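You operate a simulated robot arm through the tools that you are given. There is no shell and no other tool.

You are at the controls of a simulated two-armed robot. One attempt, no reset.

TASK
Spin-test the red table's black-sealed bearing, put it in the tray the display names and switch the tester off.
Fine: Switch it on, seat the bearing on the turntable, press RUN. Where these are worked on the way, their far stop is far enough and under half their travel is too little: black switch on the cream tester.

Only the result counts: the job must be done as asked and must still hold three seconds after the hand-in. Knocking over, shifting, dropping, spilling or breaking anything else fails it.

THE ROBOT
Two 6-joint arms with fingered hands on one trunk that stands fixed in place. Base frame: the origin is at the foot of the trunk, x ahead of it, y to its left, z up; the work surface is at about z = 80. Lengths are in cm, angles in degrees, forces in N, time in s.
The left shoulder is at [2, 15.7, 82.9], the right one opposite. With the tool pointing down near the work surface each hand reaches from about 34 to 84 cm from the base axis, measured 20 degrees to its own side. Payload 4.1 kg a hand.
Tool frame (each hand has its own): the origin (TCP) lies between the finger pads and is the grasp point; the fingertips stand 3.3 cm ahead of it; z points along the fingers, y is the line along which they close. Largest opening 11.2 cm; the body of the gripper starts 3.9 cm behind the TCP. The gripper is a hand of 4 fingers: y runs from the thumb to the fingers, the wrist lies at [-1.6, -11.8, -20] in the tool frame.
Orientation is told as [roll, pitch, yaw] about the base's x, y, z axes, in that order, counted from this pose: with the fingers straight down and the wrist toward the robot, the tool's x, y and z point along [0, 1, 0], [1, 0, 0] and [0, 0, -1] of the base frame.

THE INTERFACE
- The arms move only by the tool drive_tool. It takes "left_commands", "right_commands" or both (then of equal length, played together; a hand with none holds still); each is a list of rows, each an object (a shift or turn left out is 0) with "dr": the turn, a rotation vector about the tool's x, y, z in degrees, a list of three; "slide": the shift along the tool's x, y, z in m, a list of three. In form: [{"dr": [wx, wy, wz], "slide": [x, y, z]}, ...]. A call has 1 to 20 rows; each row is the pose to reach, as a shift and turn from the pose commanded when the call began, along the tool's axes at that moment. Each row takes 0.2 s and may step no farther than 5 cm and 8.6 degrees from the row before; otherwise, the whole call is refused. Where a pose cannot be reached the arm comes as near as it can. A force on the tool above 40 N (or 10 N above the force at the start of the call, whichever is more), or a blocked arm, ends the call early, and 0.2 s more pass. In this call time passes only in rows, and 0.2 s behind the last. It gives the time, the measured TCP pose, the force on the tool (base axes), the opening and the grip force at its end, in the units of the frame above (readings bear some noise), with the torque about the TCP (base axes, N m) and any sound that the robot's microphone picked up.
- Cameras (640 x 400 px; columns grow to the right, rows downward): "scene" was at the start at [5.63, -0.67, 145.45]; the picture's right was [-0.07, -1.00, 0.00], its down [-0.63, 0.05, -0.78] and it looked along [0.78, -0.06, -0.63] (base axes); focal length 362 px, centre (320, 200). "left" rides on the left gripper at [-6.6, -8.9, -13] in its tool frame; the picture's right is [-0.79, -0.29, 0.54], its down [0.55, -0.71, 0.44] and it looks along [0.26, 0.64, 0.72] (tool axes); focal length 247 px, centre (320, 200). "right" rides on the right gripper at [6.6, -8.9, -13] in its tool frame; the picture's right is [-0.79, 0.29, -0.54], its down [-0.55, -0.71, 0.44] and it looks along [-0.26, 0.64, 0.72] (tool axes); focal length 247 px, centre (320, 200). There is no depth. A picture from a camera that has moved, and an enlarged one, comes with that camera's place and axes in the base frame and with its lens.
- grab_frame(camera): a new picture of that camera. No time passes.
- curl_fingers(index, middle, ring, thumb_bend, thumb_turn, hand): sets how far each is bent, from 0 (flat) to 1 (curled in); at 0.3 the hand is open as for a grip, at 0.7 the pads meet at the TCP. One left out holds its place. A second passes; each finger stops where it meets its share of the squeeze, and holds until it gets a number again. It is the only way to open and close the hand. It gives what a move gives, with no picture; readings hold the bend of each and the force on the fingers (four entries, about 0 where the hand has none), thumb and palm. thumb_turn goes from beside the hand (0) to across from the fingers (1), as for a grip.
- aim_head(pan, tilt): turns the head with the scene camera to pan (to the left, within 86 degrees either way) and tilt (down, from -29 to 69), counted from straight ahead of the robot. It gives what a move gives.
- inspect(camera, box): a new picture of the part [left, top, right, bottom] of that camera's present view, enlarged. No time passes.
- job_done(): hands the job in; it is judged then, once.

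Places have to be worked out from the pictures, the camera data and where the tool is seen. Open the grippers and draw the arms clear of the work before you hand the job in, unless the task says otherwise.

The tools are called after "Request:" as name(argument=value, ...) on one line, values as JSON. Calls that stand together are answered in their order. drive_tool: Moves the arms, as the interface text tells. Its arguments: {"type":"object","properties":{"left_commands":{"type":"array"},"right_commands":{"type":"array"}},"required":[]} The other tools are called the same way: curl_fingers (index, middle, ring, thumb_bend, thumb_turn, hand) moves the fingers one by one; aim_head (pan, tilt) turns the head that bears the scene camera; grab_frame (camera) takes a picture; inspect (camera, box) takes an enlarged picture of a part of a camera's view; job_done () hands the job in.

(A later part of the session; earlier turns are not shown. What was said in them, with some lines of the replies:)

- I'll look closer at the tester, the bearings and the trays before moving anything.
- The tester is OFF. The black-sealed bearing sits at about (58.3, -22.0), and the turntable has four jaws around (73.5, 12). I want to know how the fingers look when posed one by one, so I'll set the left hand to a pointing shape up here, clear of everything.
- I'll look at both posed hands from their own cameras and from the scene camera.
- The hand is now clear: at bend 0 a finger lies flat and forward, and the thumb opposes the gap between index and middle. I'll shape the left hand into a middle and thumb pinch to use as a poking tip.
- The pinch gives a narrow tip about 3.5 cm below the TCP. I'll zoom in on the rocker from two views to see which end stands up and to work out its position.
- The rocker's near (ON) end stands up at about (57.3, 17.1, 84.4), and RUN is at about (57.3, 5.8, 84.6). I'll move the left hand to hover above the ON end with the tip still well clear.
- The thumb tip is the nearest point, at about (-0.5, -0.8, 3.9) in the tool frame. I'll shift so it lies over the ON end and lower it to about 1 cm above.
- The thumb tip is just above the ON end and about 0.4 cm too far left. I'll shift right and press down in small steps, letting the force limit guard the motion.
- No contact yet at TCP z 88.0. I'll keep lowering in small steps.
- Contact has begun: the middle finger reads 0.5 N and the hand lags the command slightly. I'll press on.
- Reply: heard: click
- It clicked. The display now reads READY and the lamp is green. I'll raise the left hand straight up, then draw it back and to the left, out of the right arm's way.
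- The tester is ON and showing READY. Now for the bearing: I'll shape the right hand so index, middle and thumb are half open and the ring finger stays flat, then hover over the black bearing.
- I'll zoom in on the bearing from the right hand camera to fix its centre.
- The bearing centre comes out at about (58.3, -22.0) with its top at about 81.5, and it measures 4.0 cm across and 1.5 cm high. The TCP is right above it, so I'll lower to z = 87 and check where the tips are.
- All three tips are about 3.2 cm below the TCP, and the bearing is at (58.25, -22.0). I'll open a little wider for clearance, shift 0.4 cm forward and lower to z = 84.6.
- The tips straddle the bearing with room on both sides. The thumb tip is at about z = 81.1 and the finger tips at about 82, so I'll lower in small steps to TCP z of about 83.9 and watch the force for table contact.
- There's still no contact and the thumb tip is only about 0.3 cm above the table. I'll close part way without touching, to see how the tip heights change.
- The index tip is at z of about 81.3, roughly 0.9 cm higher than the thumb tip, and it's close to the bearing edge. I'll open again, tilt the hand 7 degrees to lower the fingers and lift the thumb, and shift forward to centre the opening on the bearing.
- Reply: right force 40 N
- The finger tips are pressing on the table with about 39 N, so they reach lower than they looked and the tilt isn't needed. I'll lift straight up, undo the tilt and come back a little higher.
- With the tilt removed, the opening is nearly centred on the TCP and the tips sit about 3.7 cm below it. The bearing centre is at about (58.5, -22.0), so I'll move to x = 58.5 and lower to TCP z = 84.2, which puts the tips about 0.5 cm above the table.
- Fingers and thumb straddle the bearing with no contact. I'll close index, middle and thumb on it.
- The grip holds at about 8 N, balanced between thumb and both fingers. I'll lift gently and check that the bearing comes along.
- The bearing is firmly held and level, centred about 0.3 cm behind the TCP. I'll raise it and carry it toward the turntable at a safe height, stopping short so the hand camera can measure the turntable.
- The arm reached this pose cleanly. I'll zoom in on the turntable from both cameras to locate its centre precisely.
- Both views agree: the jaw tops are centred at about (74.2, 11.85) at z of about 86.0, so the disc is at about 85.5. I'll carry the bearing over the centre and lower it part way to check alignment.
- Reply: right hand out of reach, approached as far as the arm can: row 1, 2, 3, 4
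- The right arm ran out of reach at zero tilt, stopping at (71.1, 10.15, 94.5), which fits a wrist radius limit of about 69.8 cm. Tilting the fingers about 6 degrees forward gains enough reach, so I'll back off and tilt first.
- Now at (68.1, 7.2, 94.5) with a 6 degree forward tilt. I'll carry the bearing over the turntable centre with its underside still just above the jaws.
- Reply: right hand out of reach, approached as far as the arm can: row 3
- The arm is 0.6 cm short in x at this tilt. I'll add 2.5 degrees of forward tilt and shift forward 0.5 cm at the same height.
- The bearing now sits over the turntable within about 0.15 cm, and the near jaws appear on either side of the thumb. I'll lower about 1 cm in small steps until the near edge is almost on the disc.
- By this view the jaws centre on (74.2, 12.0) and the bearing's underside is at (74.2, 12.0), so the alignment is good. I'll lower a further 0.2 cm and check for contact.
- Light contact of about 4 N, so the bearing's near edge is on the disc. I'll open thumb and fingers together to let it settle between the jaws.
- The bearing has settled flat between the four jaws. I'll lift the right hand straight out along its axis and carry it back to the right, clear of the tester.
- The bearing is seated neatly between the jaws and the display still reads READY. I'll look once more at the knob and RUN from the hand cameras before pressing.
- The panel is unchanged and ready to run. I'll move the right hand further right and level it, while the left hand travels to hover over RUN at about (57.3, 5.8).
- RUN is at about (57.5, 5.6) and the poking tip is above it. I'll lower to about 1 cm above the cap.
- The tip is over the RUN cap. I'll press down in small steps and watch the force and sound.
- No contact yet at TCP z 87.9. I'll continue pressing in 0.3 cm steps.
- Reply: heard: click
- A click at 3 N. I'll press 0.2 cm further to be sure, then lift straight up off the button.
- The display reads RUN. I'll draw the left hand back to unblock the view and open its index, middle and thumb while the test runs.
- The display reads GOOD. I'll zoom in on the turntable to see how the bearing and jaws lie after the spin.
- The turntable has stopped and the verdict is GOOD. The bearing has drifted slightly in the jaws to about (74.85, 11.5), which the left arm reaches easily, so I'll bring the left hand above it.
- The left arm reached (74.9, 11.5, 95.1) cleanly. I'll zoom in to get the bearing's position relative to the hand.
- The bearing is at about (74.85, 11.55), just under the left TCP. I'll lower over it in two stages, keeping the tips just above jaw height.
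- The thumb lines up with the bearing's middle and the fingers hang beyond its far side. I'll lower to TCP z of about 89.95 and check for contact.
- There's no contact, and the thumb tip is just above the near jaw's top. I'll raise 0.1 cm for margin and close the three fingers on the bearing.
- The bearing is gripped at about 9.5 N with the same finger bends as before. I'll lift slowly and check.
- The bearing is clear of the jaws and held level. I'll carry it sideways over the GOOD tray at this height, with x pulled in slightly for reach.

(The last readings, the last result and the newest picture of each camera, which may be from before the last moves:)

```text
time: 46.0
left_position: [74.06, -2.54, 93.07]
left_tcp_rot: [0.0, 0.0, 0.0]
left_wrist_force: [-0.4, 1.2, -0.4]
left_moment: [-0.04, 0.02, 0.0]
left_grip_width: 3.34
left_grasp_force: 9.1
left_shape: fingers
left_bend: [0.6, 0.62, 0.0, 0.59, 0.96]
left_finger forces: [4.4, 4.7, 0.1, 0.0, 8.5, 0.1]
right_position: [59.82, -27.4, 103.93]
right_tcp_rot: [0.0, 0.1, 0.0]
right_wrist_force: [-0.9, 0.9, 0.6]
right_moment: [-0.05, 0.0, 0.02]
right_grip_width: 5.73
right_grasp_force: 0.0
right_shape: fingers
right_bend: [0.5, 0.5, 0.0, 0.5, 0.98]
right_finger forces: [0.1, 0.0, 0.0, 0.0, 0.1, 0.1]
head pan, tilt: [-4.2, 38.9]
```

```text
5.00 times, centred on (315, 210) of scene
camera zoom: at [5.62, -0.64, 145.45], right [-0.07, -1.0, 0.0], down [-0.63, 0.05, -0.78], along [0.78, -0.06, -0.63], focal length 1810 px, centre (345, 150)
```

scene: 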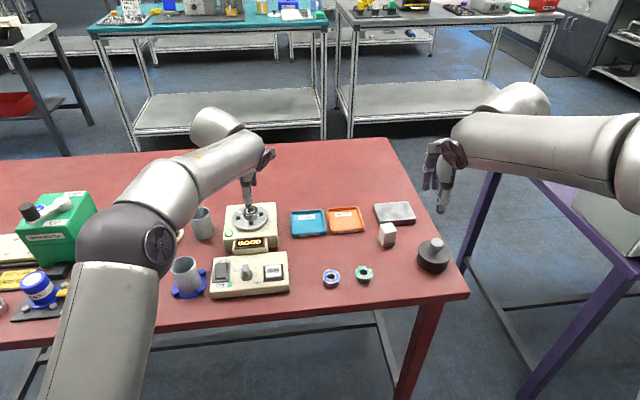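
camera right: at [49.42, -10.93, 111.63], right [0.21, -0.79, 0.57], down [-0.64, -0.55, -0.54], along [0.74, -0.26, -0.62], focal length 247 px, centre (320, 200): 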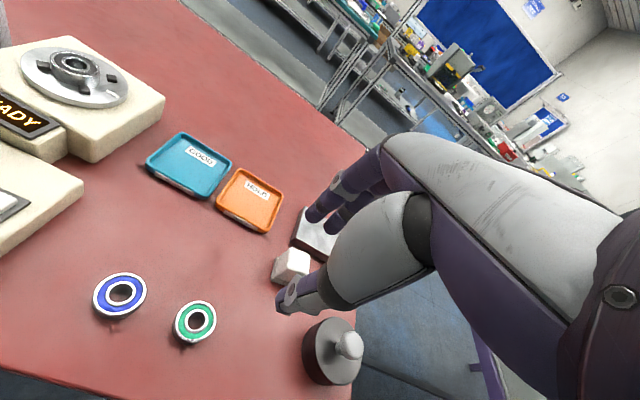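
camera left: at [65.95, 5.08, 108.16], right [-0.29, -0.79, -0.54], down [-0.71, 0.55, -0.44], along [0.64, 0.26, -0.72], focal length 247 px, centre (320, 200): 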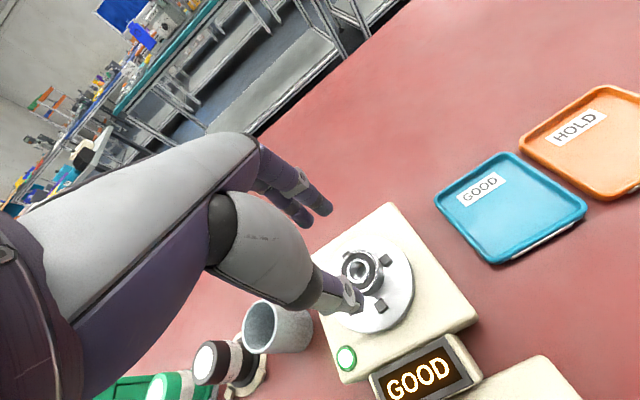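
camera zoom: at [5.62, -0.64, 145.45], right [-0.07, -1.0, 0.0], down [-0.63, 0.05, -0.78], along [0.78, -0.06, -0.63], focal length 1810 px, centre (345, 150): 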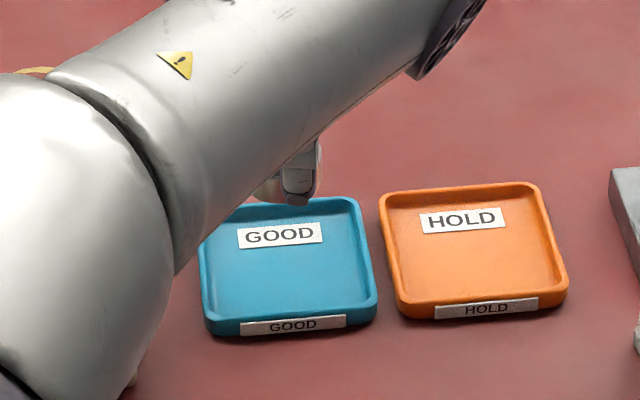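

The bearing is above the tray's near half, and the tray centre is at about (76.2, -2.8). I'll lower and move forward together, to about 1 cm above the tray floor.

Request:
drive_tool(left_commands=[{"slide": [0.0, 0.003, 0.025]}, {"slide": [-0.001, 0.01, 0.048]}, {"slide": [-0.002, 0.016, 0.068]}])

Request:
inspect(camera="left", box=[240, 140, 440, 300])

Request:
inspect(camera="scene", box=[260, 170, 370, 250])

Request:
grab_frame(camera="right")

```text
time: 46.8
left_position: [75.64, -2.52, 86.32]
left_tcp_rot: [0.0, 0.0, -0.1]
left_wrist_force: [-0.2, 0.8, -0.4]
left_moment: [-0.01, -0.01, 0.02]
left_grip_width: 3.36
left_grasp_force: 8.9
left_shape: fingers
left_bend: [0.6, 0.62, 0.0, 0.59, 0.96]
left_finger forces: [4.4, 4.6, 0.0, 0.1, 8.6, 0.0]
right_position: [59.61, -27.57, 103.98]
right_tcp_rot: [0.1, 0.0, -0.1]
right_wrist_force: [0.5, -0.4, -0.3]
right_moment: [0.01, 0.0, 0.02]
right_grip_width: 5.71
right_grasp_force: 0.1
right_shape: fingers
right_bend: [0.5, 0.5, 0.0, 0.5, 0.98]
right_finger forces: [0.0, 0.0, 0.0, 0.0, 0.0, 0.1]
head pan, tilt: [-4.2, 38.9]
```

```text
2.50 times, centred on (340, 220) of left
camera zoom: at [66.68, -8.89, 99.41], right [-0.29, -0.79, -0.54], down [-0.71, 0.55, -0.44], along [0.64, 0.26, -0.72], focal length 617 px, centre (270, 150)
```

zoom: 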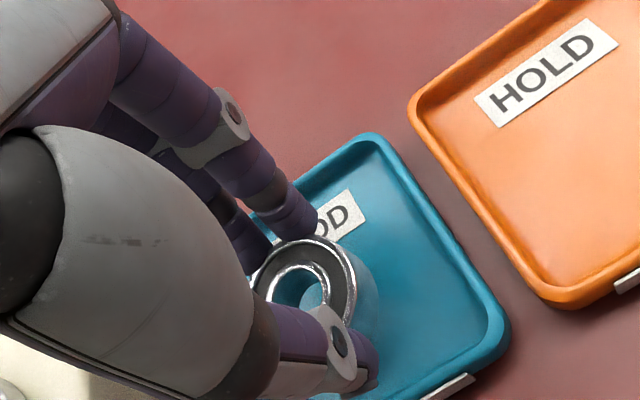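

```text
5.00 times, centred on (315, 210) of scene
camera zoom: at [5.61, -0.67, 145.46], right [-0.07, -1.0, 0.0], down [-0.63, 0.05, -0.78], along [0.78, -0.06, -0.63], focal length 1810 px, centre (345, 150)
```

zoom: 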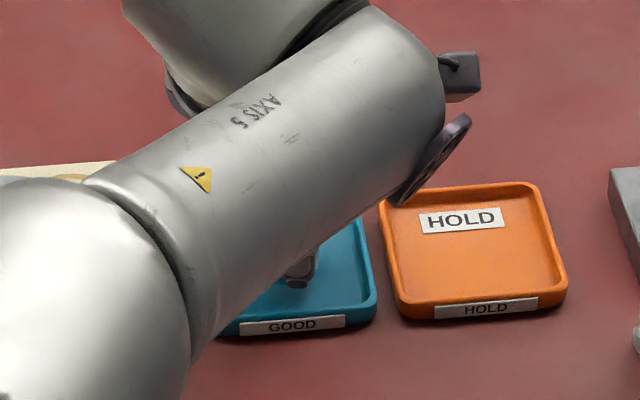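

```text
taken
camera right: at [50.72, -20.87, 116.94], right [0.29, -0.79, 0.54], down [-0.71, -0.55, -0.44], along [0.64, -0.26, -0.72], focal length 247 px, centre (320, 200)
```

right: 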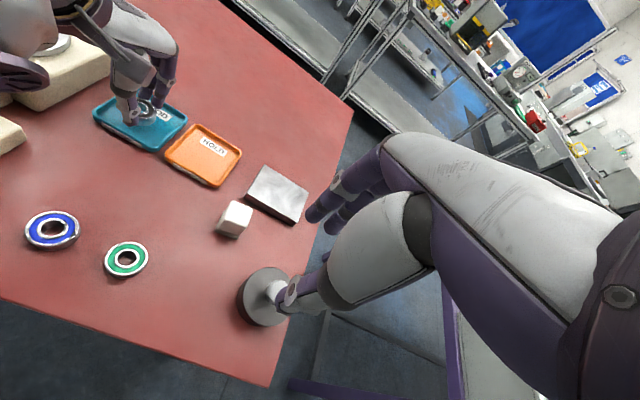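

The right hand camera gives a useful side view, so I'll zoom in on the hand over the tray.

Request:
inspect(camera="right", box=[80, 60, 240, 190])

```text
3.08 times, centred on (160, 125) of right
camera zoom: at [50.72, -20.87, 116.94], right [0.29, -0.79, 0.54], down [-0.71, -0.55, -0.44], along [0.64, -0.26, -0.72], focal length 760 px, centre (812, 431)
```

zoom: 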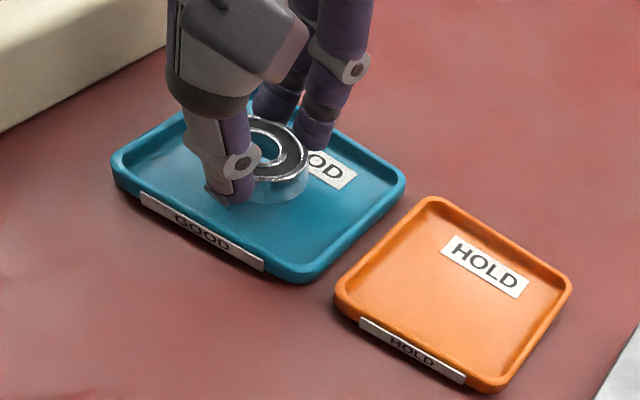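

The bearing is well inside the GOOD tray, with the thumb clear of the rim. I'll lower gently toward the tray floor.

Request:
drive_tool(left_commands=[{"slide": [0.0, 0.0, 0.005]}, {"slide": [0.0, 0.0, 0.01]}])

Request:
inspect(camera="right", box=[80, 60, 240, 190])

Request:
inspect(camera="left", box=[240, 140, 440, 300])

```text
time: 47.4
left_position: [75.66, -2.56, 85.26]
left_tcp_rot: [0.1, 0.0, 0.1]
left_wrist_force: [-0.2, 0.1, -0.5]
left_moment: [-0.03, -0.01, -0.02]
left_grip_width: 3.37
left_grasp_force: 8.6
left_shape: fingers
left_bend: [0.6, 0.62, 0.0, 0.59, 0.96]
left_finger forces: [4.3, 4.5, 0.1, 0.0, 8.6, 0.1]
right_position: [59.75, -27.42, 103.88]
right_tcp_rot: [0.0, 0.0, -0.1]
right_wrist_force: [0.5, 0.1, -0.1]
right_moment: [-0.01, 0.01, 0.0]
right_grip_width: 5.75
right_grasp_force: 0.1
right_shape: fingers
right_bend: [0.5, 0.5, 0.0, 0.5, 0.98]
right_finger forces: [0.0, 0.1, 0.1, 0.0, 0.1, 0.0]
head pan, tilt: [-4.2, 38.9]
```

```text
3.08 times, centred on (160, 125) of right
camera zoom: at [50.74, -20.88, 116.93], right [0.29, -0.79, 0.54], down [-0.71, -0.55, -0.44], along [0.64, -0.26, -0.72], focal length 760 px, centre (812, 431)
```

zoom: 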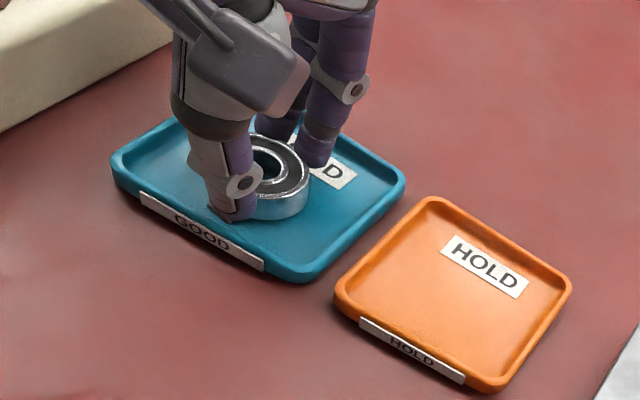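

```text
2.50 times, centred on (340, 220) of left
camera zoom: at [66.66, -9.02, 98.34], right [-0.29, -0.79, -0.54], down [-0.71, 0.55, -0.44], along [0.64, 0.26, -0.72], focal length 617 px, centre (270, 150)
```

zoom: 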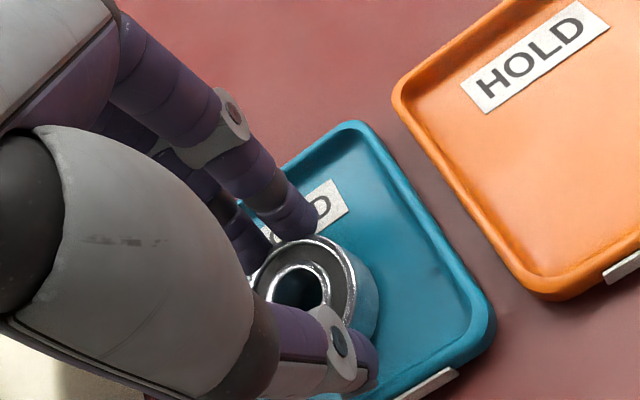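

Nearly down with no contact force yet. I'll lower another 0.3 cm in small steps.

Request:
drive_tool(left_commands=[{"slide": [0.0, 0.0, 0.0015]}, {"slide": [0.0, 0.0, 0.003]}])

```text
time: 48.0
left_position: [75.6, -2.63, 84.91]
left_tcp_rot: [0.0, 0.0, 0.0]
left_wrist_force: [-0.6, -0.7, 0.8]
left_moment: [-0.01, 0.02, 0.03]
left_grip_width: 3.4
left_grasp_force: 8.8
left_shape: fingers
left_bend: [0.6, 0.62, 0.0, 0.59, 0.96]
left_finger forces: [4.5, 4.8, 0.0, 0.1, 8.9, 0.1]
right_position: [59.74, -27.39, 103.92]
right_tcp_rot: [0.0, 0.0, 0.1]
right_wrist_force: [0.4, 0.2, -0.6]
right_moment: [0.02, -0.01, 0.02]
right_grip_width: 5.71
right_grasp_force: 0.0
right_shape: fingers
right_bend: [0.5, 0.5, 0.0, 0.5, 0.98]
right_finger forces: [0.0, 0.1, 0.0, 0.0, 0.1, 0.0]
head pan, tilt: [-4.2, 38.9]
```

The wrist force has flipped to slightly upward, so the bearing is about on the tray floor. I'll open just enough to release it without reaching the rim.

Request:
curl_fingers(hand="left", index=0.55, middle=0.55, thumb_bend=0.54)

Request:
inspect(camera="right", box=[80, 60, 240, 190])

Request:
inspect(camera="left", box=[240, 140, 440, 300])

```text
time: 49.0
left_position: [75.61, -2.59, 85.0]
left_tcp_rot: [0.0, -0.1, 0.1]
left_wrist_force: [2.1, -0.8, 1.7]
left_moment: [-0.05, -0.05, 0.07]
left_grip_width: 4.14
left_grasp_force: 1.5
left_shape: fingers
left_bend: [0.55, 0.55, 0.0, 0.56, 0.97]
left_finger forces: [0.0, 0.0, 0.0, 0.1, 2.7, 0.1]
right_position: [59.62, -27.48, 103.78]
right_tcp_rot: [0.1, 0.1, -0.1]
right_wrist_force: [0.2, 0.2, 0.2]
right_moment: [0.02, 0.03, 0.02]
right_grip_width: 5.72
right_grasp_force: 0.1
right_shape: fingers
right_bend: [0.5, 0.5, 0.0, 0.5, 0.98]
right_finger forces: [0.1, 0.0, 0.0, 0.1, 0.1, 0.1]
head pan, tilt: [-4.2, 38.9]
```

```text
3.08 times, centred on (160, 125) of right
camera zoom: at [50.74, -20.88, 116.93], right [0.29, -0.79, 0.54], down [-0.71, -0.55, -0.44], along [0.64, -0.26, -0.72], focal length 760 px, centre (812, 431)
```

zoom: 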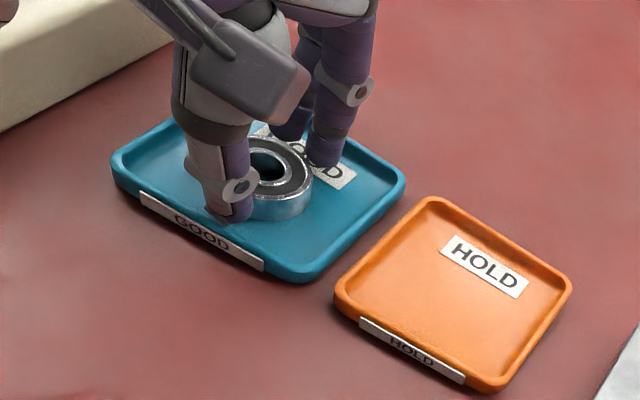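

```text
2.50 times, centred on (340, 220) of left
camera zoom: at [66.71, -9.02, 98.01], right [-0.29, -0.79, -0.54], down [-0.71, 0.55, -0.44], along [0.64, 0.26, -0.72], focal length 617 px, centre (270, 150)
```

zoom: 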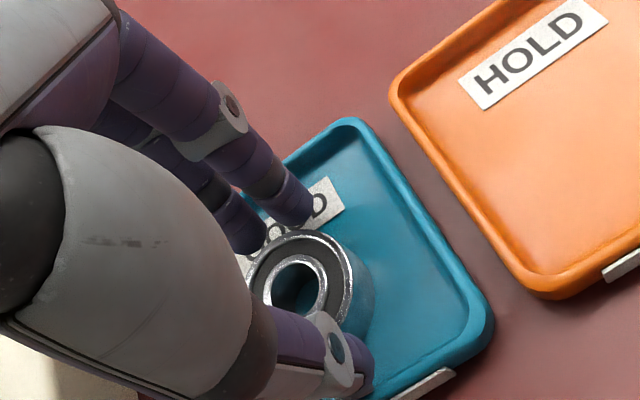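

The fingers are free, but the opening thumb is pressing lightly on the tray's near wall (2.7 N). I'll ease the thumb in slightly and open the fingers a bit more on the far side.

Request:
curl_fingers(hand="left", index=0.5, middle=0.5, thumb_bend=0.57)

Request:
inspect(camera="right", box=[80, 60, 240, 190])

```text
time: 50.0
left_position: [75.55, -2.51, 84.9]
left_tcp_rot: [0.0, -0.1, -0.1]
left_wrist_force: [-0.3, 0.2, 0.5]
left_moment: [-0.05, -0.01, 0.03]
left_grip_width: 4.79
left_grasp_force: 0.4
left_shape: fingers
left_bend: [0.5, 0.5, 0.0, 0.57, 0.97]
left_finger forces: [0.0, 0.0, 0.0, 0.0, 1.0, 0.0]
right_position: [59.74, -27.48, 103.77]
right_tcp_rot: [0.0, 0.0, 0.0]
right_wrist_force: [0.4, 0.5, 0.3]
right_moment: [0.0, -0.01, 0.0]
right_grip_width: 5.72
right_grasp_force: 0.0
right_shape: fingers
right_bend: [0.5, 0.5, 0.0, 0.5, 0.98]
right_finger forces: [0.0, 0.1, 0.0, 0.0, 0.0, 0.0]
head pan, tilt: [-4.2, 38.9]
```

```text
3.08 times, centred on (160, 125) of right
camera zoom: at [50.74, -20.88, 116.93], right [0.29, -0.79, 0.54], down [-0.71, -0.55, -0.44], along [0.64, -0.26, -0.72], focal length 760 px, centre (812, 431)
```

zoom: 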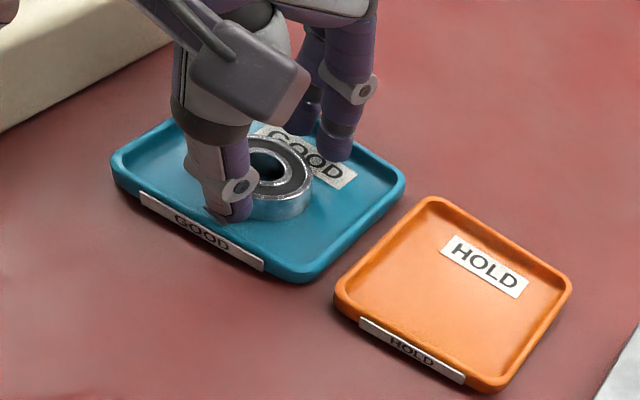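

The tray hasn't moved and the bearing sits flat in it. I'll lift straight up with a tiny forward shift to ease the thumb off the wall.

Request:
drive_tool(left_commands=[{"slide": [0.0, 0.0015, -0.003]}, {"slide": [0.0, 0.0015, -0.012]}, {"slide": [0.0, 0.0, -0.03]}, {"slide": [0.0, -0.01, -0.055]}])

Request:
inspect(camera="right", box=[80, 60, 240, 190])

Request:
inspect(camera="left", box=[240, 140, 440, 300])

```text
time: 51.0
left_position: [74.58, -2.6, 90.38]
left_tcp_rot: [0.0, 0.1, 0.0]
left_wrist_force: [0.5, 0.6, 0.0]
left_moment: [-0.01, 0.04, 0.02]
left_grip_width: 4.87
left_grasp_force: 0.1
left_shape: fingers
left_bend: [0.5, 0.5, 0.0, 0.56, 0.97]
left_finger forces: [0.0, 0.0, 0.1, 0.1, 0.1, 0.0]
right_position: [59.68, -27.38, 103.8]
right_tcp_rot: [0.0, 0.0, 0.0]
right_wrist_force: [0.9, -0.7, 0.1]
right_moment: [0.0, 0.0, 0.01]
right_grip_width: 5.74
right_grasp_force: 0.0
right_shape: fingers
right_bend: [0.5, 0.5, 0.0, 0.5, 0.98]
right_finger forces: [0.1, 0.0, 0.1, 0.0, 0.0, 0.1]
head pan, tilt: [-4.2, 38.9]
```

```text
3.08 times, centred on (160, 125) of right
camera zoom: at [50.75, -20.88, 116.93], right [0.29, -0.79, 0.54], down [-0.71, -0.55, -0.44], along [0.64, -0.26, -0.72], focal length 760 px, centre (812, 431)
```

zoom: 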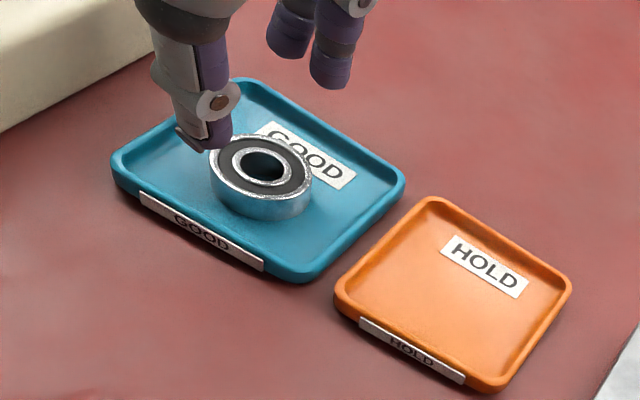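

```text
2.50 times, centred on (340, 220) of left
camera zoom: at [65.72, -9.06, 103.49], right [-0.29, -0.79, -0.54], down [-0.71, 0.55, -0.43], along [0.64, 0.26, -0.72], focal length 617 px, centre (270, 150)
```

zoom: 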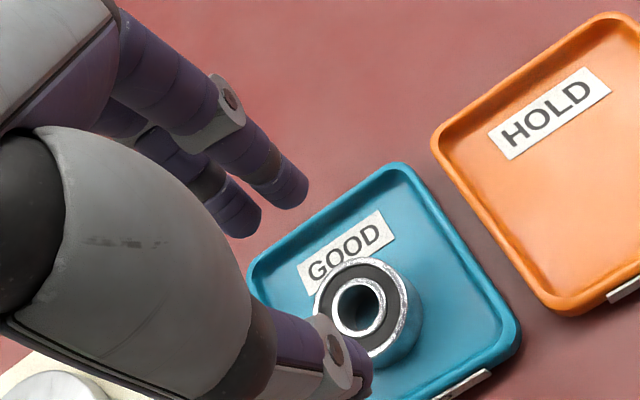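

The bearing lies flat in the GOOD tray, and the tray is where it was. Next I'll bring the left hand up and back to hover above the rocker's far (OFF) end at about (60, 17).

Request:
drive_tool(left_commands=[{"slide": [0.0, -0.02, -0.04]}, {"slide": [0.0, -0.04, -0.08]}, {"slide": [0.038, -0.061, -0.085]}, {"slide": [0.077, -0.083, -0.085]}, {"slide": [0.115, -0.104, -0.085]}, {"slide": [0.154, -0.126, -0.085]}, {"slide": [0.192, -0.147, -0.085]}])

Request:
curl_fingers(hand="left", index=0.0, middle=0.7, ring=0.0, thumb_bend=0.7)

Request:
inspect(camera="left", box=[260, 200, 420, 300])

Request:
inspect(camera="scene", box=[180, 180, 340, 310])

```text
time: 52.6
left_position: [60.2, 16.64, 98.85]
left_tcp_rot: [0.0, 0.0, -0.1]
left_wrist_force: [-0.7, 0.0, -0.4]
left_moment: [0.03, 0.01, -0.01]
left_grip_width: 4.89
left_grasp_force: 0.1
left_shape: fingers
left_bend: [0.5, 0.5, 0.0, 0.56, 0.98]
left_finger forces: [0.0, 0.0, 0.1, 0.0, 0.0, 0.0]
right_position: [59.72, -27.55, 103.76]
right_tcp_rot: [0.0, 0.0, 0.0]
right_wrist_force: [0.4, -0.6, 0.0]
right_moment: [0.03, 0.01, 0.04]
right_grip_width: 5.7
right_grasp_force: 0.0
right_shape: fingers
right_bend: [0.5, 0.5, 0.0, 0.5, 0.98]
right_finger forces: [0.0, 0.1, 0.0, 0.1, 0.0, 0.0]
head pan, tilt: [-4.2, 38.9]
```

```text
time: 53.6
left_position: [59.99, 16.78, 98.85]
left_tcp_rot: [0.0, 0.0, 0.0]
left_wrist_force: [-0.3, 0.6, 0.0]
left_moment: [0.0, -0.01, 0.01]
left_grip_width: 10.67
left_grasp_force: 0.0
left_shape: fingers
left_bend: [0.0, 0.7, 0.0, 0.7, 0.98]
left_finger forces: [0.0, 0.0, 0.1, 0.0, 0.0, 0.1]
right_position: [59.77, -27.5, 103.79]
right_tcp_rot: [-0.1, 0.0, 0.1]
right_wrist_force: [0.6, 0.0, 0.8]
right_moment: [0.01, 0.0, 0.01]
right_grip_width: 5.73
right_grasp_force: 0.1
right_shape: fingers
right_bend: [0.5, 0.5, 0.0, 0.5, 0.98]
right_finger forces: [0.1, 0.1, 0.0, 0.0, 0.1, 0.1]
head pan, tilt: [-4.2, 38.9]
```

```text
4.00 times, centred on (340, 250) of left
camera zoom: at [51.18, 10.23, 111.91], right [-0.29, -0.79, -0.54], down [-0.71, 0.55, -0.44], along [0.64, 0.26, -0.72], focal length 988 px, centre (240, 0)
```

zoom: 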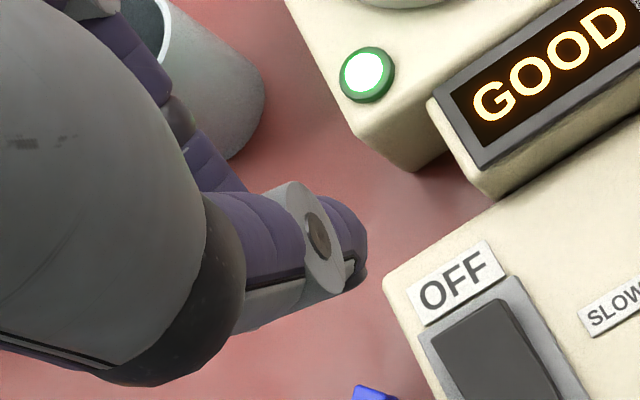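

```text
3.08 times, centred on (260, 245) of scene
camera zoom: at [5.63, -0.67, 145.45], right [-0.07, -1.0, 0.0], down [-0.63, 0.05, -0.78], along [0.78, -0.06, -0.63], focal length 1114 px, centre (505, 62)
```

zoom: 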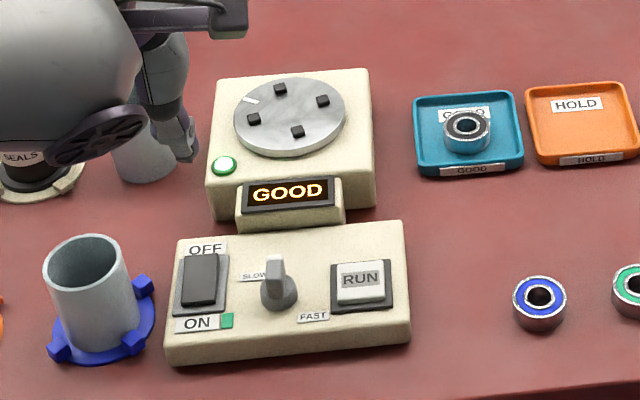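

The poker shape is set and the display still shows GOOD with the bearing in the tray. I'll lower toward the rocker's far end, stopping about 1 cm above.

Request:
drive_tool(left_commands=[{"slide": [0.0, 0.0, 0.04]}, {"slide": [0.0, 0.0, 0.075]}, {"slide": [0.0, 0.0, 0.098]}])

Request:
inspect(camera="left", box=[280, 180, 440, 280])

Request:
inspect(camera="scene", box=[180, 200, 300, 310])

```text
time: 54.4
left_position: [59.91, 16.64, 89.03]
left_tcp_rot: [0.0, 0.0, 0.0]
left_wrist_force: [-0.5, -0.4, 0.3]
left_moment: [0.01, -0.03, 0.03]
left_grip_width: 10.65
left_grasp_force: 0.0
left_shape: fingers
left_bend: [0.0, 0.7, 0.0, 0.7, 0.98]
left_finger forces: [0.0, 0.0, 0.0, 0.0, 0.0, 0.1]
right_position: [59.76, -27.33, 103.85]
right_tcp_rot: [0.0, 0.0, 0.0]
right_wrist_force: [-0.2, 0.7, -0.6]
right_moment: [-0.01, -0.02, 0.0]
right_grip_width: 5.74
right_grasp_force: 0.0
right_shape: fingers
right_bend: [0.5, 0.5, 0.0, 0.5, 0.98]
right_finger forces: [0.1, 0.1, 0.0, 0.0, 0.0, 0.0]
head pan, tilt: [-4.2, 38.9]
```

```text
4.00 times, centred on (360, 230) of left
camera zoom: at [51.06, 10.18, 101.94], right [-0.29, -0.79, -0.54], down [-0.71, 0.55, -0.44], along [0.64, 0.26, -0.72], focal length 988 px, centre (160, 80)
```

zoom: 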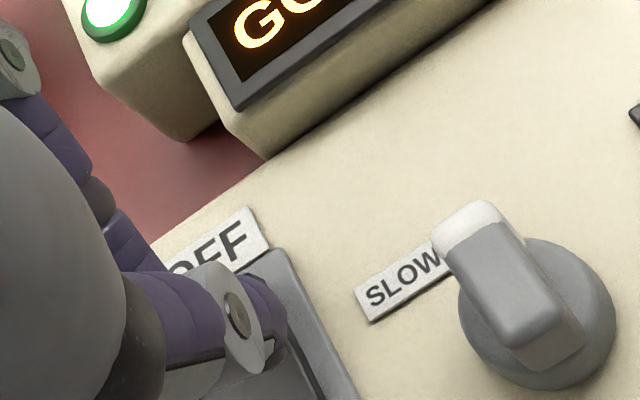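

```text
3.64 times, centred on (240, 255) of scene
camera zoom: at [5.61, -0.68, 145.46], right [-0.07, -1.0, 0.0], down [-0.63, 0.05, -0.78], along [0.78, -0.06, -0.63], focal length 1316 px, centre (611, 0)
```

zoom: 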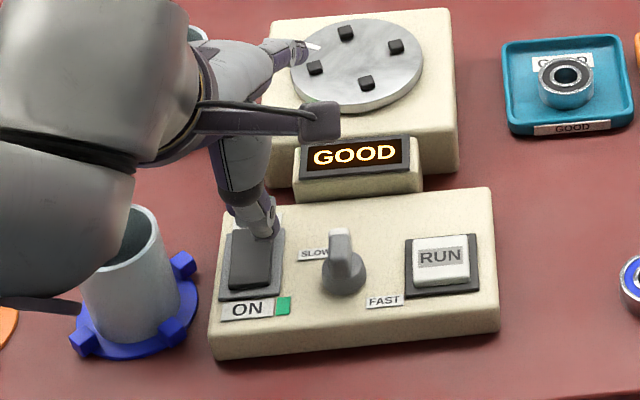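

The tip is above the OFF end. I'll nudge 0.2 cm nearer so the pressing finger lands squarely on the rocker, then press down in small steps.

Request:
drive_tool(left_commands=[{"slide": [0.0, -0.002, 0.005]}, {"slide": [0.0, -0.002, 0.01]}, {"slide": [0.0, -0.002, 0.014]}])

Request:
inspect(camera="scene", box=[180, 200, 300, 310])

Request:
inspect(camera="left", box=[280, 180, 440, 280])

```text
time: 55.2
left_position: [59.82, 16.59, 87.54]
left_tcp_rot: [0.1, 0.0, 0.0]
left_wrist_force: [-0.3, -1.1, 0.3]
left_moment: [0.0, -0.02, -0.01]
left_grip_width: 10.65
left_grasp_force: 0.0
left_shape: fingers
left_bend: [0.0, 0.7, 0.0, 0.7, 0.98]
left_finger forces: [0.0, 0.0, 0.0, 0.1, 0.0, 0.1]
right_position: [59.7, -27.53, 103.91]
right_tcp_rot: [0.1, 0.0, 0.0]
right_wrist_force: [-0.5, 0.5, 0.2]
right_moment: [0.01, -0.01, 0.01]
right_grip_width: 5.73
right_grasp_force: 0.1
right_shape: fingers
right_bend: [0.5, 0.5, 0.0, 0.5, 0.98]
right_finger forces: [0.0, 0.1, 0.0, 0.0, 0.0, 0.2]
head pan, tilt: [-4.2, 38.9]
```

```text
3.64 times, centred on (240, 255) of scene
camera zoom: at [5.63, -0.67, 145.45], right [-0.07, -1.0, 0.0], down [-0.63, 0.05, -0.78], along [0.78, -0.06, -0.63], focal length 1316 px, centre (611, 0)
```

zoom: 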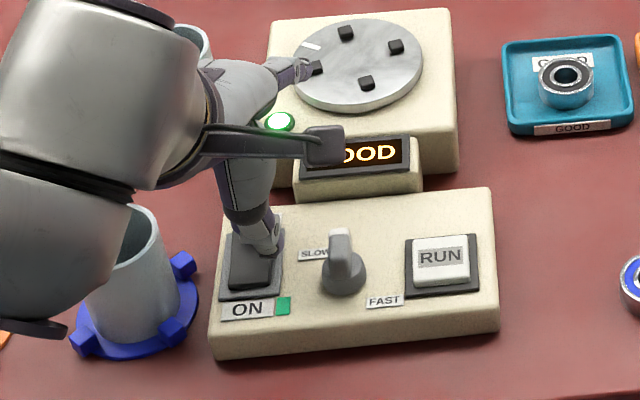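

```text
4.00 times, centred on (360, 230) of left
camera zoom: at [50.87, 10.12, 100.62], right [-0.29, -0.79, -0.54], down [-0.71, 0.55, -0.44], along [0.64, 0.26, -0.72], focal length 988 px, centre (160, 80)
```

zoom: 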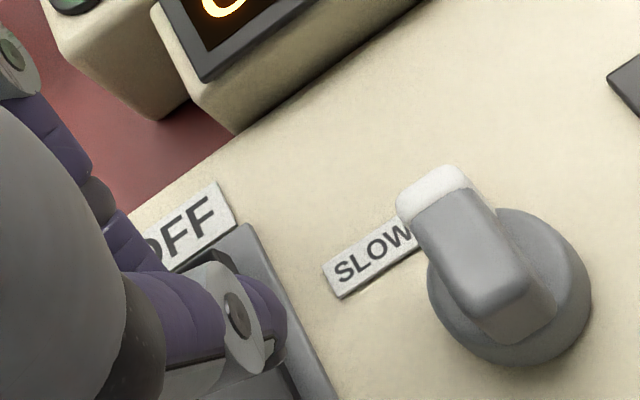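

Request:
drive_tool(left_commands=[{"slide": [0.0, 0.0, 0.003]}, {"slide": [0.0, 0.0, 0.006]}])

Request:
inspect(camera="scene", box=[180, 200, 300, 310])

```text
time: 55.8
left_position: [59.72, 16.57, 87.05]
left_tcp_rot: [0.0, 0.0, 0.1]
left_wrist_force: [-1.0, -0.8, 7.6]
left_moment: [-0.01, 0.08, 0.03]
left_grip_width: 10.64
left_grasp_force: 3.9
left_shape: fingers
left_bend: [0.0, 0.7, 0.0, 0.7, 0.97]
left_finger forces: [0.1, 2.8, 0.0, 0.0, 4.1, 0.0]
right_position: [59.73, -27.45, 103.93]
right_tcp_rot: [-0.1, -0.1, 0.0]
right_wrist_force: [-0.4, -0.1, 0.3]
right_moment: [-0.02, 0.02, -0.03]
right_grip_width: 5.75
right_grasp_force: 0.1
right_shape: fingers
right_bend: [0.5, 0.5, 0.0, 0.5, 0.98]
right_finger forces: [0.0, 0.0, 0.0, 0.0, 0.0, 0.1]
head pan, tilt: [-4.2, 38.9]
```

```text
3.64 times, centred on (240, 255) of scene
camera zoom: at [5.61, -0.68, 145.46], right [-0.07, -1.0, 0.0], down [-0.63, 0.05, -0.78], along [0.78, -0.06, -0.63], focal length 1316 px, centre (611, 0)
```

zoom: 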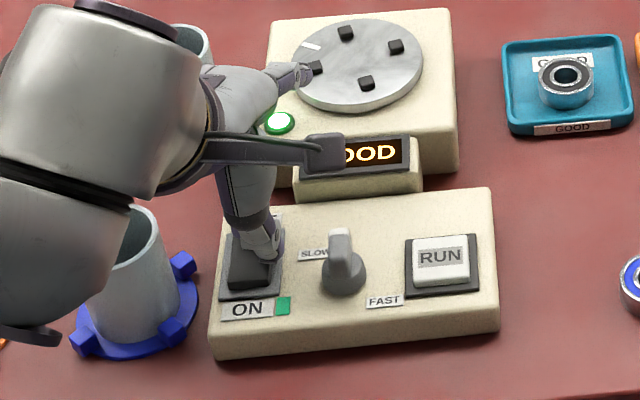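

Both thumb and middle finger touch the rocker at 7.6 N, and the thumb is close to the pivot. I'll lift a little, shift 0.6 cm further toward the OFF end and press again.

Request:
drive_tool(left_commands=[{"slide": [0.0, 0.0, -0.006]}, {"slide": [0.002, 0.006, -0.006]}, {"slide": [0.002, 0.006, -0.001]}, {"slide": [0.002, 0.006, 0.003]}])

Request:
inspect(camera="scene", box=[180, 200, 300, 310])

Request:
inspect(camera="left", box=[280, 180, 440, 280])

```text
time: 56.8
left_position: [60.44, 16.75, 87.06]
left_tcp_rot: [0.0, -0.5, 0.0]
left_wrist_force: [-6.1, 0.0, 34.9]
left_moment: [-0.18, 0.68, -0.05]
left_grip_width: 10.78
left_grasp_force: 17.5
left_shape: fingers
left_bend: [0.0, 0.71, 0.0, 0.7, 0.97]
left_finger forces: [0.0, 2.8, 0.0, 0.1, 32.2, 0.1]
right_position: [59.65, -27.46, 103.95]
right_tcp_rot: [-0.1, -0.1, 0.0]
right_wrist_force: [-0.8, 0.8, -0.4]
right_moment: [-0.01, 0.0, -0.03]
right_grip_width: 5.74
right_grasp_force: 0.1
right_shape: fingers
right_bend: [0.5, 0.5, 0.0, 0.5, 0.98]
right_finger forces: [0.0, 0.1, 0.0, 0.0, 0.0, 0.0]
head pan, tilt: [-4.2, 38.9]
```

```text
3.64 times, centred on (240, 255) of scene
camera zoom: at [5.52, -0.7, 145.46], right [-0.07, -1.0, 0.0], down [-0.63, 0.05, -0.78], along [0.78, -0.06, -0.63], focal length 1316 px, centre (611, 0)
```

zoom: 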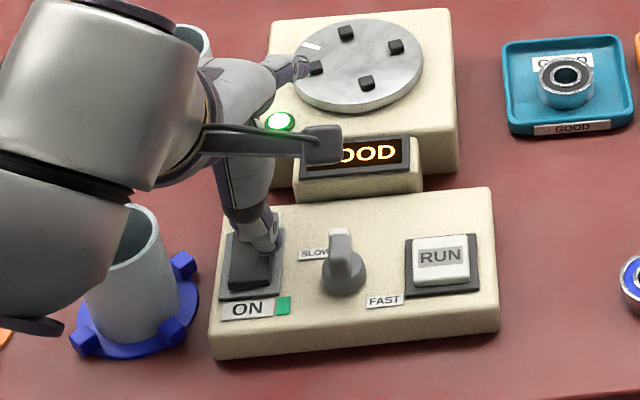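

```text
4.00 times, centred on (360, 230) of left
camera zoom: at [51.44, 10.35, 100.1], right [-0.28, -0.79, -0.54], down [-0.71, 0.55, -0.44], along [0.65, 0.26, -0.72], focal length 988 px, centre (160, 80)
```

zoom: 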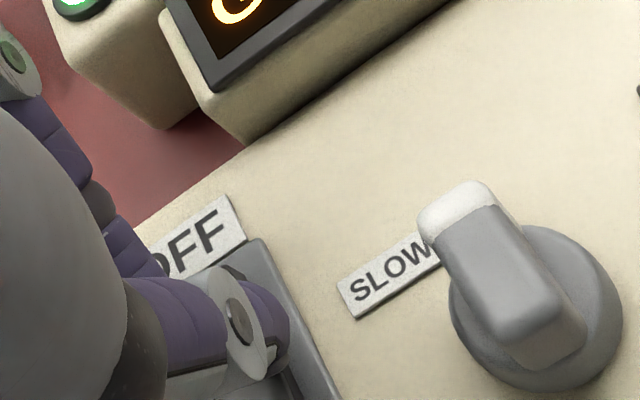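

The thumb reads 32 N but the rocker hasn't moved, so the thumb may be on the bezel beside it. I'll lift off at once and look closely.

Request:
drive_tool(left_commands=[{"slide": [0.0, 0.0, -0.006]}, {"slide": [0.0, 0.0, -0.016]}])

Request:
inspect(camera="scene", box=[210, 240, 270, 290])

Request:
inspect(camera="left", box=[300, 210, 400, 290])

Request:
inspect(camera="right", box=[0, 0, 120, 100])

```text
time: 57.4
left_position: [60.26, 16.85, 87.94]
left_tcp_rot: [0.0, 0.2, 0.0]
left_wrist_force: [0.5, 0.2, 0.2]
left_moment: [-0.01, -0.02, 0.01]
left_grip_width: 10.59
left_grasp_force: 0.0
left_shape: fingers
left_bend: [0.0, 0.7, 0.0, 0.7, 0.97]
left_finger forces: [0.0, 0.0, 0.0, 0.0, 0.0, 0.1]
right_position: [59.76, -27.53, 103.8]
right_tcp_rot: [0.0, 0.0, 0.0]
right_wrist_force: [0.0, -0.9, -0.4]
right_moment: [0.0, -0.02, 0.0]
right_grip_width: 5.75
right_grasp_force: 0.2
right_shape: fingers
right_bend: [0.5, 0.5, 0.0, 0.5, 0.98]
right_finger forces: [0.0, 0.0, 0.0, 0.0, 0.0, 0.0]
head pan, tilt: [-4.2, 38.9]
heard: click
```

```text
8.00 times, centred on (240, 265) of scene
camera zoom: at [5.64, -0.67, 145.45], right [-0.07, -1.0, 0.0], down [-0.63, 0.05, -0.78], along [0.78, -0.06, -0.63], focal length 2896 px, centre (960, -320)
```

zoom: 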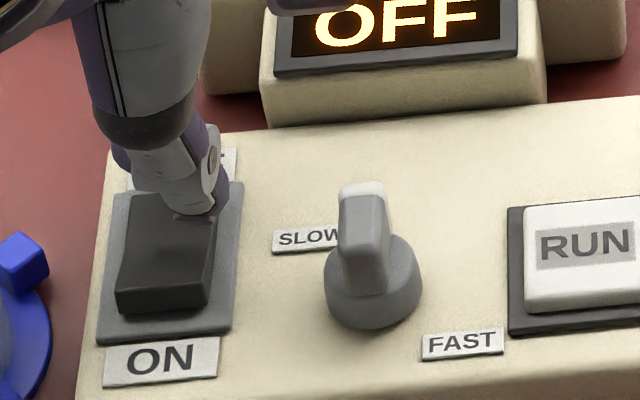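

```text
5.00 times, centred on (350, 250) of left
camera zoom: at [51.33, 10.41, 101.17], right [-0.29, -0.79, -0.54], down [-0.71, 0.55, -0.43], along [0.64, 0.26, -0.72], focal length 1235 px, centre (170, -50)
```

zoom: 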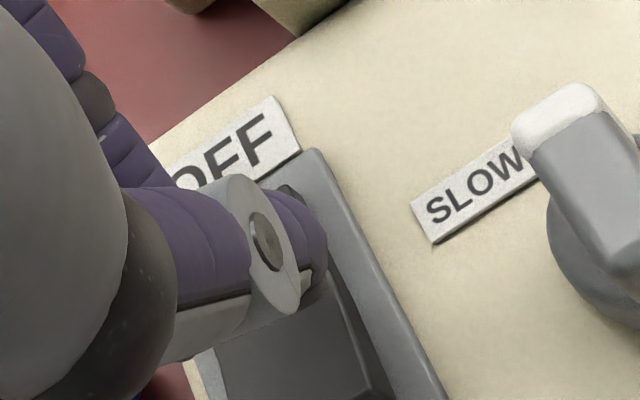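

```text
4.00 times, centred on (60, 50) of right
camera zoom: at [50.75, -20.87, 116.93], right [0.29, -0.79, 0.54], down [-0.71, -0.55, -0.44], along [0.64, -0.26, -0.72], focal length 988 px, centre (1360, 800)
```

zoom: 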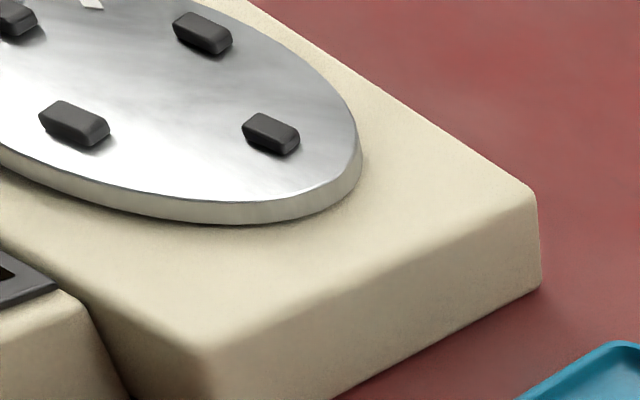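

The rocker clicked over: the display reads OFF, the green tag is gone and the near end stands up exactly as at the start. I'll raise the left hand straight up and draw it back clear of the work.

Request:
drive_tool(left_commands=[{"slide": [0.0, 0.0, -0.03]}, {"slide": [0.0, 0.0, -0.07]}, {"slide": [0.0, -0.01, -0.115]}, {"slide": [0.0, -0.04, -0.15]}, {"slide": [0.0, -0.08, -0.175]}, {"slide": [0.0, -0.12, -0.2]}, {"slide": [0.0, -0.16, -0.215]}])

Request:
curl_fingers(hand="left", index=0.3, middle=0.3, ring=0.3, thumb_bend=0.3)

Request:
curl_fingers(hand="right", index=0.3, middle=0.3, ring=0.3, thumb_bend=0.3)

Request:
grab_frame(camera="scene")

Request:
inspect(camera="scene", box=[200, 190, 370, 300])

```text
time: 59.0
left_position: [44.37, 16.8, 109.8]
left_tcp_rot: [0.0, 0.0, 0.0]
left_wrist_force: [0.1, 0.7, -0.4]
left_moment: [-0.04, 0.04, 0.02]
left_grip_width: 10.61
left_grasp_force: 0.0
left_shape: fingers
left_bend: [0.0, 0.7, 0.0, 0.7, 0.97]
left_finger forces: [0.0, 0.1, 0.0, 0.1, 0.1, 0.0]
right_position: [59.75, -27.48, 103.83]
right_tcp_rot: [0.1, 0.0, 0.0]
right_wrist_force: [0.6, -0.8, -1.0]
right_moment: [0.01, 0.02, 0.0]
right_grip_width: 5.71
right_grasp_force: 0.0
right_shape: fingers
right_bend: [0.5, 0.5, 0.0, 0.5, 0.98]
right_finger forces: [0.0, 0.0, 0.1, 0.1, 0.0, 0.0]
head pan, tilt: [-4.2, 38.9]
```

```text
time: 60.0
left_position: [44.34, 16.67, 109.72]
left_tcp_rot: [0.0, 0.1, 0.0]
left_wrist_force: [0.0, 0.8, 0.1]
left_moment: [0.0, 0.0, 0.02]
left_grip_width: 11.27
left_grasp_force: 0.1
left_shape: fingers
left_bend: [0.3, 0.3, 0.3, 0.3, 0.97]
left_finger forces: [0.0, 0.1, 0.0, 0.0, 0.0, 0.0]
right_position: [59.68, -27.41, 103.86]
right_tcp_rot: [0.0, 0.0, 0.0]
right_wrist_force: [-0.3, -0.2, -0.6]
right_moment: [0.01, -0.02, 0.0]
right_grip_width: 5.72
right_grasp_force: 0.1
right_shape: fingers
right_bend: [0.5, 0.5, 0.0, 0.5, 0.98]
right_finger forces: [0.0, 0.0, 0.0, 0.0, 0.0, 0.1]
head pan, tilt: [-4.2, 38.9]
```

```text
time: 61.0
left_position: [44.16, 16.73, 109.78]
left_tcp_rot: [0.0, 0.1, 0.1]
left_wrist_force: [-0.1, 0.1, 0.3]
left_moment: [0.02, 0.04, -0.02]
left_grip_width: 11.27
left_grasp_force: 0.2
left_shape: fingers
left_bend: [0.3, 0.3, 0.3, 0.3, 0.97]
left_finger forces: [0.0, 0.0, 0.0, 0.0, 0.1, 0.1]
right_position: [59.65, -27.43, 103.87]
right_tcp_rot: [0.0, 0.0, 0.0]
right_wrist_force: [-0.3, -0.6, -1.0]
right_moment: [0.03, 0.04, -0.01]
right_grip_width: 11.27
right_grasp_force: 0.1
right_shape: fingers
right_bend: [0.3, 0.3, 0.3, 0.3, 0.98]
right_finger forces: [0.0, 0.0, 0.1, 0.1, 0.0, 0.0]
head pan, tilt: [-4.2, 38.9]
```

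```text
taken
```

scene: 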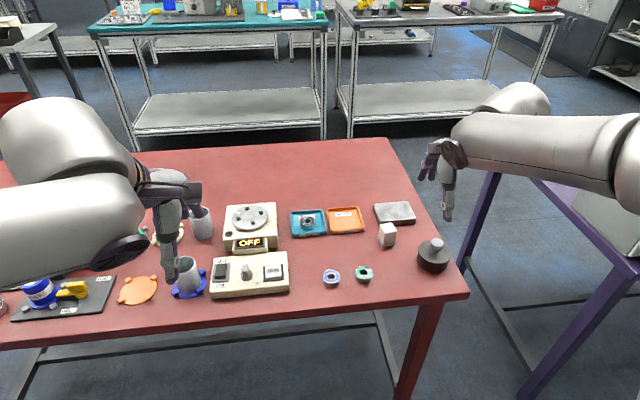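

```text
3.64 times, centred on (285, 245) of scene
camera zoom: at [5.63, -0.67, 145.45], right [-0.07, -1.0, 0.0], down [-0.63, 0.05, -0.78], along [0.78, -0.06, -0.63], focal length 1316 px, centre (447, 36)
```

zoom: 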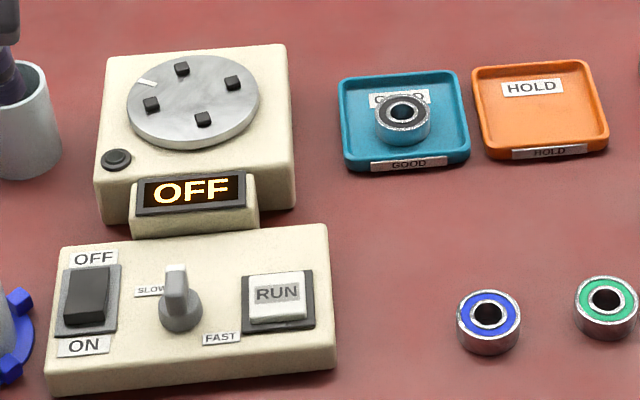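

The tester is OFF, the black-sealed bearing sits in the GOOD tray and everything else is in place. I'll raise the right hand a bit more to be well clear.

Request:
drive_tool(right_commands=[{"slide": [0.0, -0.02, -0.03]}, {"slide": [0.0, -0.04, -0.06]}, {"slide": [0.0, -0.06, -0.07]}], left_commands=[{"slide": [0.0, 0.0, -0.01]}, {"slide": [0.0, 0.0, -0.02]}, {"slide": [0.0, 0.0, -0.02]}])

Request:
grab_frame(camera="scene")

```text
time: 61.8
left_position: [44.42, 16.83, 111.82]
left_tcp_rot: [-0.1, 0.1, 0.0]
left_wrist_force: [0.0, 0.0, -0.4]
left_moment: [-0.04, 0.02, 0.0]
left_grip_width: 11.26
left_grasp_force: 0.0
left_shape: fingers
left_bend: [0.3, 0.3, 0.3, 0.3, 0.97]
left_finger forces: [0.0, 0.1, 0.0, 0.0, 0.0, 0.1]
right_position: [53.79, -27.52, 110.95]
right_tcp_rot: [-0.1, 0.0, 0.0]
right_wrist_force: [0.3, -0.3, -0.1]
right_moment: [0.0, 0.0, 0.01]
right_grip_width: 11.22
right_grasp_force: 0.0
right_shape: fingers
right_bend: [0.3, 0.3, 0.3, 0.3, 0.98]
right_finger forces: [0.1, 0.0, 0.1, 0.0, 0.1, 0.0]
head pan, tilt: [-4.2, 38.9]
```

```text
taken
```

scene: 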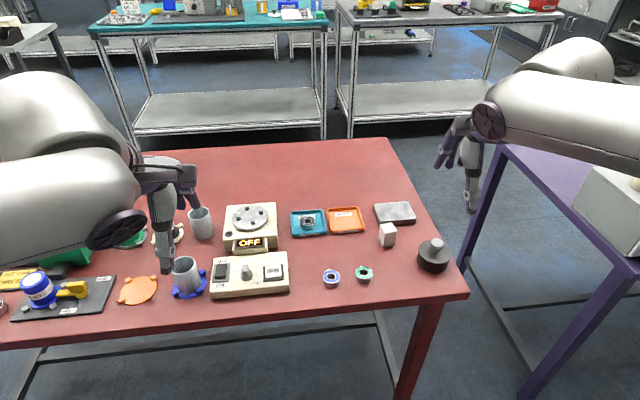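

Both hands are open and clear, the tester reads OFF, and the tested bearing rests in the GOOD tray. I'm handing the job in.

Request:
job_done()

```text
The job is handed in.
```

The black-sealed bearing passed its spin test. It is in the GOOD tray and the tester is switched off. I've handed the job in, but I haven't seen a verdict on it.

- **Test:** With the tester on and the bearing between the turntable jaws, I pressed RUN. The display showed RUN, then GOOD.
- **Tray:** The bearing sits flat in the GOOD tray. While letting go, the left thumb pressed lightly on the tray's near wall (2.7 N). The tray looked unmoved in the pictures afterwards.
- **Switch-off:** My first presses on the OFF end did not move the rocker. It clicked over as I lifted off, and the display then read OFF with the rocker back in its starting position.
- **Table contact:** During the first pick-up attempt the right fingertips pressed on the table at about 39 N. Nothing looked disturbed.

Both hands are open and clear of the work, and everything else on the table looks to be where it was.
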